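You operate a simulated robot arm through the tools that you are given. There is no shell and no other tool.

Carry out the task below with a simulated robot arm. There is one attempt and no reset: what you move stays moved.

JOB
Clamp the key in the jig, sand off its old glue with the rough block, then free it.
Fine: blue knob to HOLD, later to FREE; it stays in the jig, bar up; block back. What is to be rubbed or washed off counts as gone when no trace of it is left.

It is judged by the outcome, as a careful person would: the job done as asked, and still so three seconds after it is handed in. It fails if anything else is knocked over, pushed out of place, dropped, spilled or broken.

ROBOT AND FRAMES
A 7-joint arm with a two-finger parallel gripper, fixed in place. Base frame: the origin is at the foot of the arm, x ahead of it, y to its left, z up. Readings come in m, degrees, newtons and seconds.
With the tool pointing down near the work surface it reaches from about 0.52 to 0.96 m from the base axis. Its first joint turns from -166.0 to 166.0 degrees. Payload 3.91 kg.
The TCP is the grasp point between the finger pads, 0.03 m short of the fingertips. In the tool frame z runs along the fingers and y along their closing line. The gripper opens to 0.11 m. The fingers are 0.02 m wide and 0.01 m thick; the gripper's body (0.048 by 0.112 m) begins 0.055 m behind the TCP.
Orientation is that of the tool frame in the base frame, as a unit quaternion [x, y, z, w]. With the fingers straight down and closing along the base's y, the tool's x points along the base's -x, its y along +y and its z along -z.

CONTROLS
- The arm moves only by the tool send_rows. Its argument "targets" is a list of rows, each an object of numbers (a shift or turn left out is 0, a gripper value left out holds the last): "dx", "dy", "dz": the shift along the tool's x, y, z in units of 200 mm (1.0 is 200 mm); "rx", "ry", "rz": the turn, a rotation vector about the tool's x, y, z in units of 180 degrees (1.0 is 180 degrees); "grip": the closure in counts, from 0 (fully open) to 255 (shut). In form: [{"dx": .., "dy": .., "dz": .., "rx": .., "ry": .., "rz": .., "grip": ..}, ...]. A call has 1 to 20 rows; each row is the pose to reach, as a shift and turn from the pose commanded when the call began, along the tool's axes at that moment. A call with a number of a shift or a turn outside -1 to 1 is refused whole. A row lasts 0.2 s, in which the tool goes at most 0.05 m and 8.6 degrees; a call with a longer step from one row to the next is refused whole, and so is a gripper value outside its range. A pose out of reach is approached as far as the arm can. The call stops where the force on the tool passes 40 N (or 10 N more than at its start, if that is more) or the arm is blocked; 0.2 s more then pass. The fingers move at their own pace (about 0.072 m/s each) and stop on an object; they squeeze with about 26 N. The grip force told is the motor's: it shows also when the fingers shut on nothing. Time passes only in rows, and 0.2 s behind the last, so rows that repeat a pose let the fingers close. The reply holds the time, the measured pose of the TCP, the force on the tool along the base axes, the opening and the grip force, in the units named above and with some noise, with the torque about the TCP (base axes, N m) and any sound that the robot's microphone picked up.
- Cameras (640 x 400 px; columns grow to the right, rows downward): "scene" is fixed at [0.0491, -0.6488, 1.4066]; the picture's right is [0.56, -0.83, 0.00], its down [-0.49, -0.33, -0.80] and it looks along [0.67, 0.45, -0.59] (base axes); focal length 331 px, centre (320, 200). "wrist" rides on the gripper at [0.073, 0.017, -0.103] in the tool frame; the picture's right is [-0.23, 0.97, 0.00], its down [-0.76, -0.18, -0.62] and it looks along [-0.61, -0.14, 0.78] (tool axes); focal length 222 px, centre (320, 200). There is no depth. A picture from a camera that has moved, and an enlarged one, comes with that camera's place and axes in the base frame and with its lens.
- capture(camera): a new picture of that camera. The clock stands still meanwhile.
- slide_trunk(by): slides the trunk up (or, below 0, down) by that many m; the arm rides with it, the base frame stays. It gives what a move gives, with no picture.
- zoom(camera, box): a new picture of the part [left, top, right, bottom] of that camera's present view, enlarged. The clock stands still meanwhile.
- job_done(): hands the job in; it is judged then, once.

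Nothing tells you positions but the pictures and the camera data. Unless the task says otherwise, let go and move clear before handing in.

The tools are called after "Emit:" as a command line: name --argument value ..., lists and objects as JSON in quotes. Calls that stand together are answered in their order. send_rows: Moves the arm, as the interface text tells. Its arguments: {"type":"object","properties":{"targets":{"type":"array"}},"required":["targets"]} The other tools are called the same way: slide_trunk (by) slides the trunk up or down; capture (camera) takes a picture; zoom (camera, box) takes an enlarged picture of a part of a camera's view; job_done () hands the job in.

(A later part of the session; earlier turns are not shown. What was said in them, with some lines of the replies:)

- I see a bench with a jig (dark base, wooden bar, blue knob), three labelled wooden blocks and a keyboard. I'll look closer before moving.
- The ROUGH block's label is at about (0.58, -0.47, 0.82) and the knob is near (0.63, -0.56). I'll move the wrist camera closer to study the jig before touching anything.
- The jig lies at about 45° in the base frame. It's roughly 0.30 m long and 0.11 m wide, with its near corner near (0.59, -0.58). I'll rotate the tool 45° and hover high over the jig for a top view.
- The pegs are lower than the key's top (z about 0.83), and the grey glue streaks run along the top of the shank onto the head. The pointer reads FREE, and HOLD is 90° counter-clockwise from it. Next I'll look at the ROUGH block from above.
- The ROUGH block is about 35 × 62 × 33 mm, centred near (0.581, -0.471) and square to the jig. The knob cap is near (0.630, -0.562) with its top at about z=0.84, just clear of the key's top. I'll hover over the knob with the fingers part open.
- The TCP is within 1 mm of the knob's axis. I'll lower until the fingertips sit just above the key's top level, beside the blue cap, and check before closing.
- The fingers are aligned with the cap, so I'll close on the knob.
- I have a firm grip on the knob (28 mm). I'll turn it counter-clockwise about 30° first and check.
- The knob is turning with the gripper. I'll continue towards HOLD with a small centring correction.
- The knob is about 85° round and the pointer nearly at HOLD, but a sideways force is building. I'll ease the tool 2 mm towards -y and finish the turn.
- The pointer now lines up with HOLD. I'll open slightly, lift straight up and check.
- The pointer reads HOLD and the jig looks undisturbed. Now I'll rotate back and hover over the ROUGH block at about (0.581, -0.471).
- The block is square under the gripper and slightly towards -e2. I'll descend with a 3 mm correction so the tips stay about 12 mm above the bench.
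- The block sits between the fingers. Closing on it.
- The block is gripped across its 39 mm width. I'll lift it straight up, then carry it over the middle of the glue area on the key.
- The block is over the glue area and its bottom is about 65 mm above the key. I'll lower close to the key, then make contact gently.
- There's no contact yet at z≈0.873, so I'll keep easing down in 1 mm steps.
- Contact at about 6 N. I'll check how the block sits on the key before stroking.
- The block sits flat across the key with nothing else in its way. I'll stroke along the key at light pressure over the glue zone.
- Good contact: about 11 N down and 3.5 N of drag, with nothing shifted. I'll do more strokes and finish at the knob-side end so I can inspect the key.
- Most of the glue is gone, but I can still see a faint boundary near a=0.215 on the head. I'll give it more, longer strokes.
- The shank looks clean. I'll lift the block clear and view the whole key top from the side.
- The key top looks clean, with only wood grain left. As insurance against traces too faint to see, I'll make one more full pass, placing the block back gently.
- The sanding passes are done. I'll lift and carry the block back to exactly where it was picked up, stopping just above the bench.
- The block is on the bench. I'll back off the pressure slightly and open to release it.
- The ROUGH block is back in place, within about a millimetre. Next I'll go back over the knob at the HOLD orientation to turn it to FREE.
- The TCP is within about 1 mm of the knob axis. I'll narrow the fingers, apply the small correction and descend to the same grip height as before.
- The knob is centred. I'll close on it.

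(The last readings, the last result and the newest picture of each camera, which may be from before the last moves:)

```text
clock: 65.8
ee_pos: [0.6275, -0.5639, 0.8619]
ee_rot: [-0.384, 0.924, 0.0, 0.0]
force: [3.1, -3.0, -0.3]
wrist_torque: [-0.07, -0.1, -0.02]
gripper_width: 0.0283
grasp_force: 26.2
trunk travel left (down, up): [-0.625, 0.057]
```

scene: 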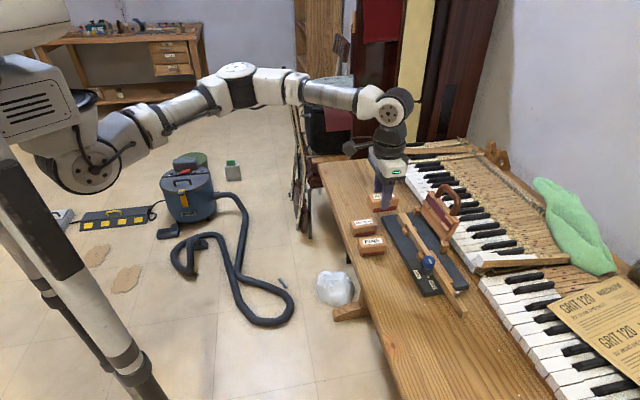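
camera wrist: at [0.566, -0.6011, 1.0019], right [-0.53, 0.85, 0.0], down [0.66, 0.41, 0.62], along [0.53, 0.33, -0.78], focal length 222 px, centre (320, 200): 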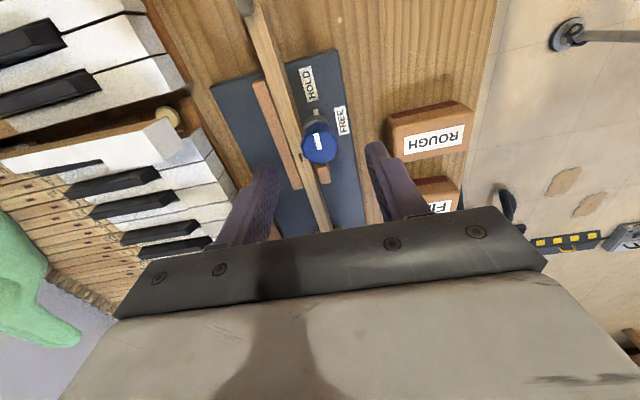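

Emit:
send_rows --targets '[{"dy": -0.002, "rz": 0.04}, {"dy": -0.002, "rz": 0.08}, {"dy": -0.002, "rz": 0.12}, {"dy": -0.002, "rz": 0.16}, {"dy": -0.002, "rz": 0.2}]'

Emit:
zoom --camera "wrist" --box '[240, 80, 400, 220]'

```text
clock: 67.0
ee_pos: [0.6271, -0.5626, 0.8622]
ee_rot: [-0.079, 0.997, 0.001, 0.0]
force: [-6.4, 16.1, 3.8]
wrist_torque: [0.34, 0.61, 0.06]
gripper_width: 0.0283
grasp_force: 25.8
trunk travel left (down, up): [-0.625, 0.057]
```

```text
2.86 times, centred on (320, 150) of wrist
camera zoom: at [0.5531, -0.5578, 0.9669], right [0.07, 1.0, 0.0], down [0.78, -0.06, 0.62], along [0.62, -0.04, -0.78], focal length 635 px, centre (320, 343)
```

zoom: 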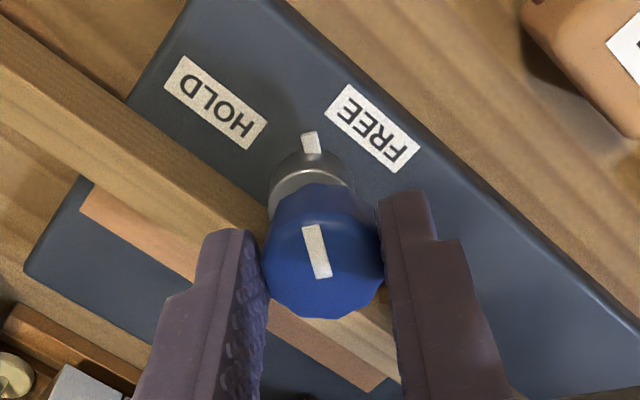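

The knob is following. I'll relieve the sideways load by about 2 mm in +y and carry on to FREE.

Emit:
send_rows --targets '[{"dx": 0.002, "dy": 0.009}, {"dx": 0.002, "dy": 0.009, "rz": 0.04}, {"dx": 0.002, "dy": 0.009, "rz": 0.08}, {"dx": 0.002, "dy": 0.009, "rz": 0.12}]'

Emit:
zoom --camera "wrist" --box '[240, 80, 400, 220]'

```text
clock: 68.0
ee_pos: [0.6271, -0.5606, 0.864]
ee_rot: [0.109, 0.994, -0.001, 0.0]
force: [-3.6, 10.5, 0.4]
wrist_torque: [0.21, -0.01, 0.05]
gripper_width: 0.028
grasp_force: 25.7
trunk travel left (down, up): [-0.625, 0.057]
```

```text
2.86 times, centred on (320, 150) of wrist
camera zoom: at [0.5601, -0.5294, 0.9668], right [0.43, 0.9, 0.0], down [0.7, -0.34, 0.62], along [0.56, -0.27, -0.78], focal length 635 px, centre (320, 343)
```

zoom: 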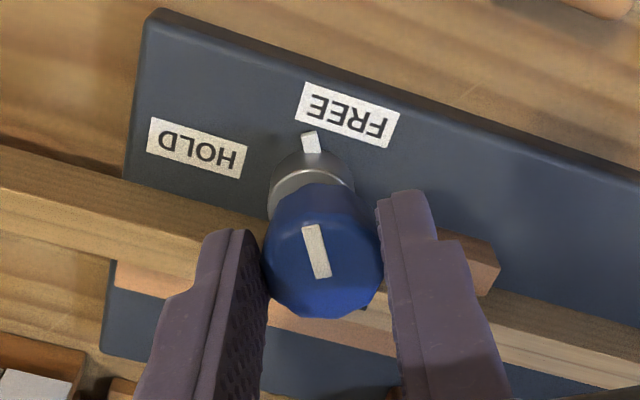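

Emit:
send_rows --targets '[{"dx": 0.002, "dy": 0.005, "rz": 0.04}, {"dx": 0.002, "dy": 0.005, "rz": 0.08}, {"dx": 0.002, "dy": 0.005, "rz": 0.12}, {"dx": 0.002, "dy": 0.005, "rz": 0.16}, {"dx": 0.002, "dy": 0.005, "rz": 0.18}, {"dx": 0.002, "dy": 0.005, "rz": 0.18}]'

Emit:
zoom --camera "wrist" --box '[240, 80, 400, 220]'

Emit:
zoom --camera "scene" --box '[400, 220, 450, 290]'

```text
clock: 69.4
ee_pos: [0.6272, -0.5584, 0.8624]
ee_rot: [0.381, 0.924, 0.0, 0.001]
force: [6.3, 10.2, 0.4]
wrist_torque: [0.23, -0.22, 0.21]
gripper_width: 0.0282
grasp_force: 26.1
trunk travel left (down, up): [-0.625, 0.057]
```

```text
2.86 times, centred on (320, 150) of wrist
camera zoom: at [0.5886, -0.4971, 0.9669], right [0.85, 0.53, 0.0], down [0.41, -0.66, 0.62], along [0.33, -0.53, -0.78], focal length 635 px, centre (320, 343)
```

zoom: 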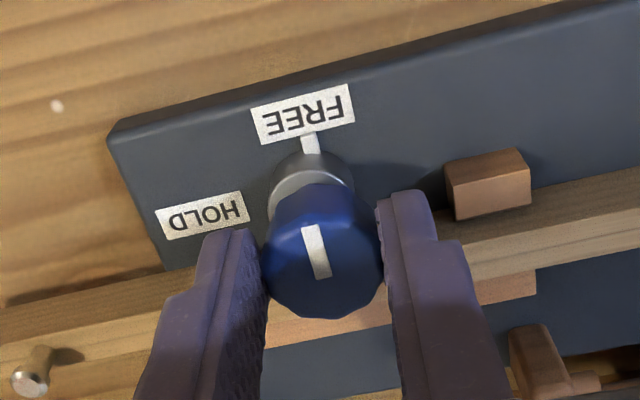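

```text
5.71 times, centred on (425, 255) of scene
camera zoom: at [0.0491, -0.6488, 1.4066], right [0.56, -0.83, 0.0], down [-0.49, -0.33, -0.8], along [0.67, 0.45, -0.59], focal length 1893 px, centre (-280, -114)
```

zoom: 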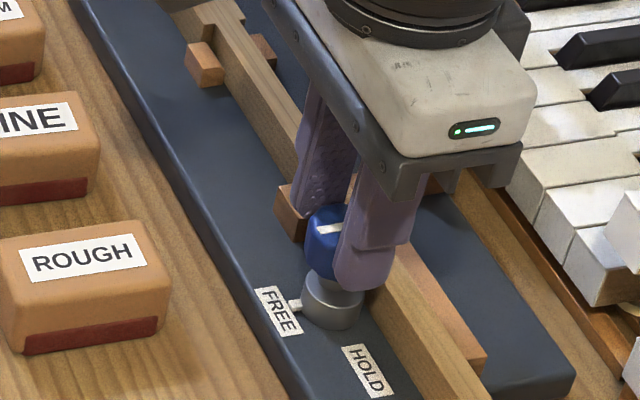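

The pointer is back at FREE. I'll relax the side load, open, lift clear and check.

Emit:
send_rows --targets '[{"dx": 0.001, "dy": 0.005, "grip": 255}, {"dx": 0.001, "dy": 0.005, "grip": 150}, {"dx": 0.001, "dy": 0.005, "grip": 150}, {"dx": 0.001, "dy": 0.005, "dz": -0.15, "grip": 150}, {"dx": 0.001, "dy": 0.005, "dz": -0.35, "grip": 150}, {"dx": 0.001, "dy": 0.005, "dz": -0.55, "grip": 150}, {"dx": 0.12, "dy": -0.05, "dz": -0.7, "grip": 100}, {"dx": 0.3, "dy": -0.1, "dz": -0.75, "grip": 50}, {"dx": 0.45, "dy": -0.1, "dz": -0.75, "grip": 0}, {"dx": 0.45, "dy": -0.1, "dz": -0.75, "grip": 0}]'

Emit:
capture --camera "scene"

Emit:
zoom --camera "scene" --box '[380, 180, 480, 320]'

Emit:
zoom --camera "scene" --box '[412, 245, 442, 300]'

Emit:
capture --camera "wrist"

Emit:
zoom --camera "wrist" --box '[240, 100, 420, 220]'

```text
clock: 71.6
ee_pos: [0.5482, -0.51, 1.0121]
ee_rot: [0.382, 0.924, 0.0, 0.0]
force: [0.5, -0.2, -0.9]
wrist_torque: [0.0, 0.03, 0.0]
gripper_width: 0.11
grasp_force: 0.1
trunk travel left (down, up): [-0.625, 0.057]
```

```text
taken
```

scene: 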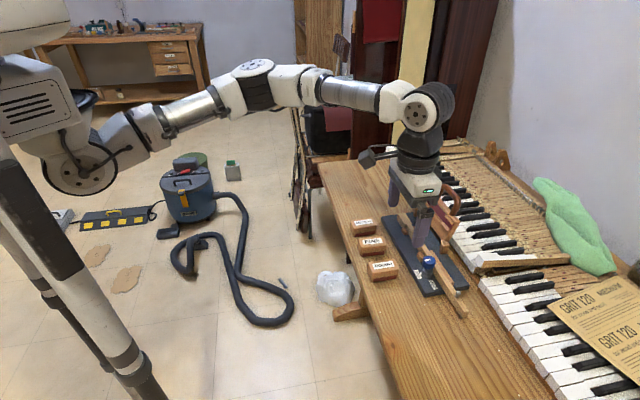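

```text
2.86 times, centred on (430, 250) of scene
camera zoom: at [0.0491, -0.6488, 1.4066], right [0.56, -0.83, 0.0], down [-0.49, -0.33, -0.8], along [0.67, 0.45, -0.59], focal length 946 px, centre (6, 57)
```

zoom: 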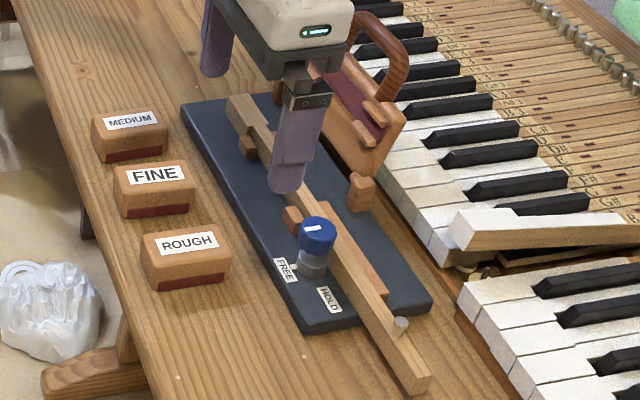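

```text
7.27 times, centred on (427, 272) of scene
camera zoom: at [0.0491, -0.6488, 1.4066], right [0.56, -0.83, 0.0], down [-0.49, -0.33, -0.8], along [0.67, 0.45, -0.59], focal length 2409 px, centre (-458, -327)
```

zoom: 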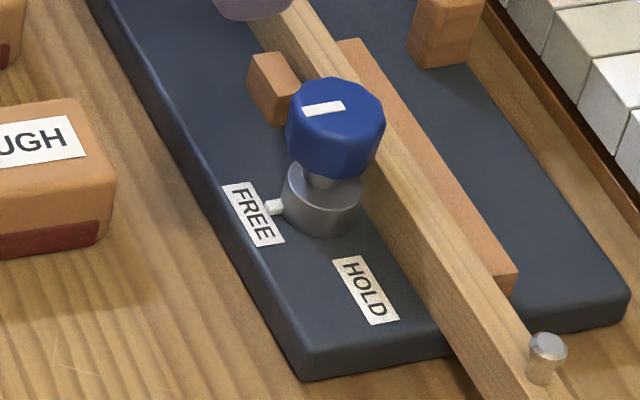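

```text
taken
camera wrist: at [0.5095, -0.4476, 1.1165], right [0.85, 0.53, 0.0], down [0.41, -0.66, 0.62], along [0.33, -0.53, -0.78], focal length 222 px, centre (320, 200)
```

wrist: 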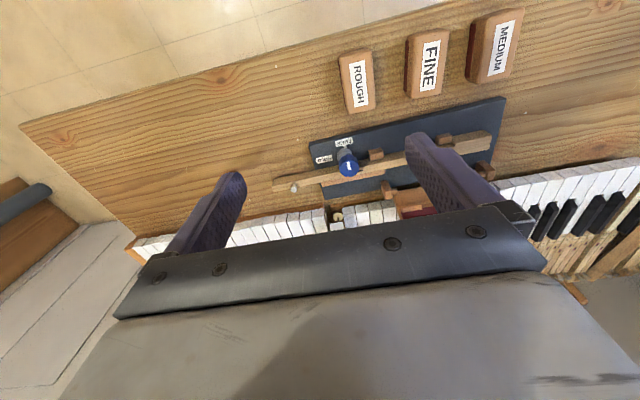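

```text
3.33 times, centred on (330, 160) of wrist
camera zoom: at [0.5095, -0.4476, 1.1165], right [0.85, 0.53, 0.0], down [0.41, -0.66, 0.62], along [0.33, -0.53, -0.78], focal length 740 px, centre (287, 333)
```

zoom: 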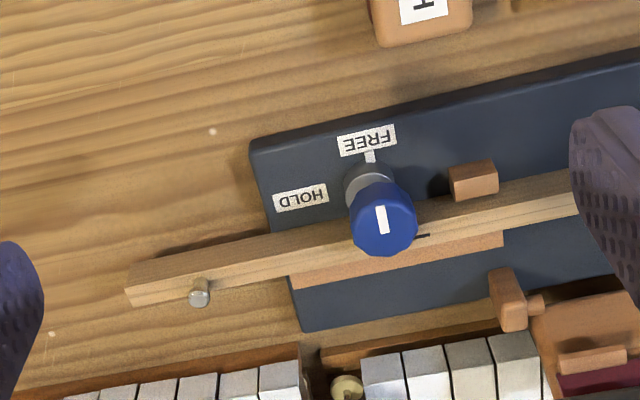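

The knob reads FREE just as it did at the start, the key is in the jig, the bar is up and the block is back. I'll retreat the arm and do a last inspection of the key.

Emit:
send_rows --targets '[{"dx": 0.13, "dy": -0.02, "dz": -0.1}, {"dx": 0.28, "dy": -0.04, "dz": -0.2}, {"dx": 0.43, "dy": -0.06, "dz": -0.3}, {"dx": 0.58, "dy": -0.08, "dz": -0.4}, {"dx": 0.74, "dy": -0.1, "dz": -0.45}, {"dx": 0.9, "dy": -0.13, "dz": -0.45}, {"dx": 0.9, "dy": -0.13, "dz": -0.45}]'

Emit:
capture --camera "scene"

Emit:
zoom --camera "scene" --box '[395, 205, 445, 265]'

Emit:
zoom --camera "scene" --box '[406, 216, 430, 240]'

Emit:
zoom --camera "scene" --box '[330, 180, 490, 330]'

```text
clock: 73.2
ee_pos: [0.4018, -0.4022, 1.1021]
ee_rot: [0.382, 0.924, 0.0, 0.0]
force: [0.0, -0.2, 0.6]
wrist_torque: [0.0, 0.01, 0.0]
gripper_width: 0.1099
grasp_force: 0.2
trunk travel left (down, up): [-0.625, 0.057]
```

```text
taken
```

scene: 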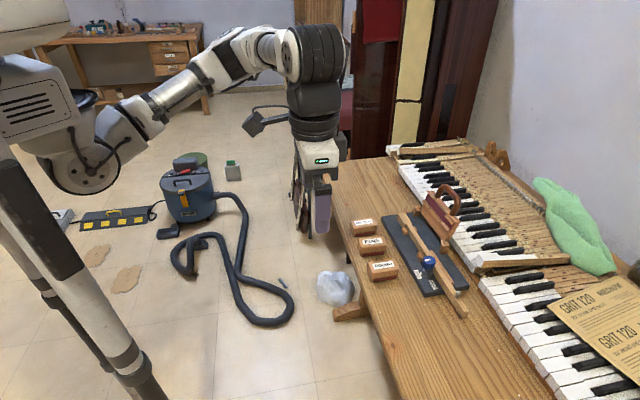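

```text
6.67 times, centred on (420, 235) of scene
camera zoom: at [0.0491, -0.6488, 1.4066], right [0.56, -0.83, 0.0], down [-0.49, -0.33, -0.8], along [0.67, 0.45, -0.59], focal length 2208 px, centre (-347, -33)
```

zoom: 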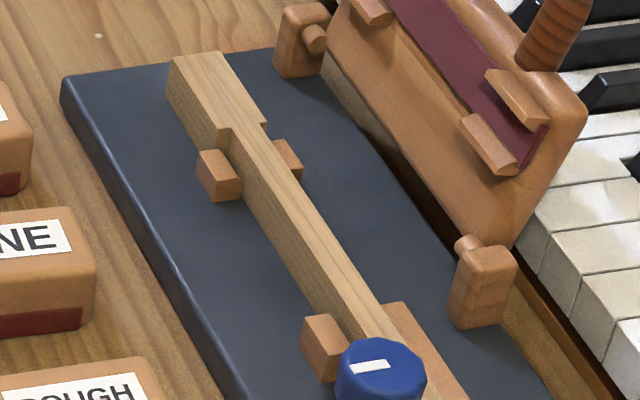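

```text
16.00 times, centred on (418, 228) of scene
camera zoom: at [0.0491, -0.6488, 1.4066], right [0.56, -0.83, 0.0], down [-0.49, -0.33, -0.8], along [0.67, 0.45, -0.59], focal length 5300 px, centre (-1248, -248)
```

zoom: 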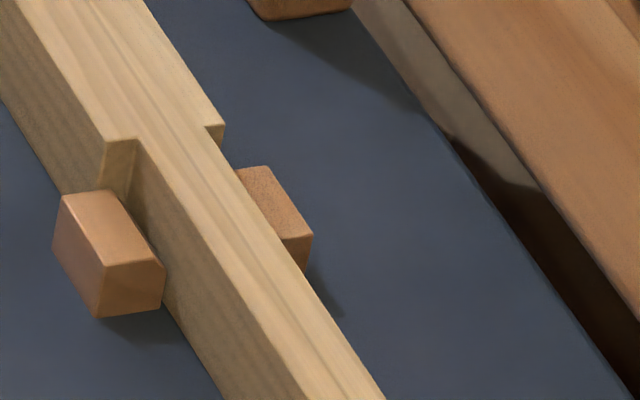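

```text
2.67 times, centred on (410, 255) of scene
camera zoom: at [0.0491, -0.6488, 1.4066], right [0.56, -0.83, 0.0], down [-0.49, -0.33, -0.8], along [0.67, 0.45, -0.59], focal length 883 px, centre (80, 53)
```

zoom: 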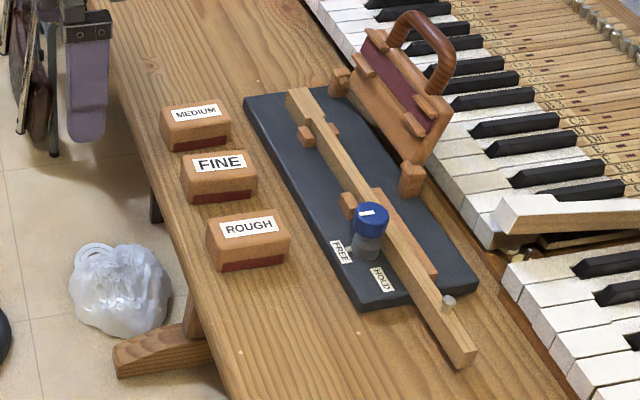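

The glue is gone from the key top with no visible trace. The key is still in the jig, the knob points to FREE, the bar is up, the ROUGH block is back in its place and nothing else has moved. The arm is clear, so I'm handing in.

Emit:
job_done

```text
The job is handed in.
```

The key's old glue is sanded off: I could see no trace of it on the key top in close-up views. The job is handed in.

- **Clamping:** I turned the blue knob to HOLD before sanding and back to FREE afterwards. It now points where it did at the start.
- **Key and bar:** the key is still in the jig. The bar was up at the start and I never moved it.
- **Rough block:** it is back in its place, within about a millimetre of where I picked it up.
- **Everything else:** nothing else on the bench looks moved. The gripper is open and the arm is clear.
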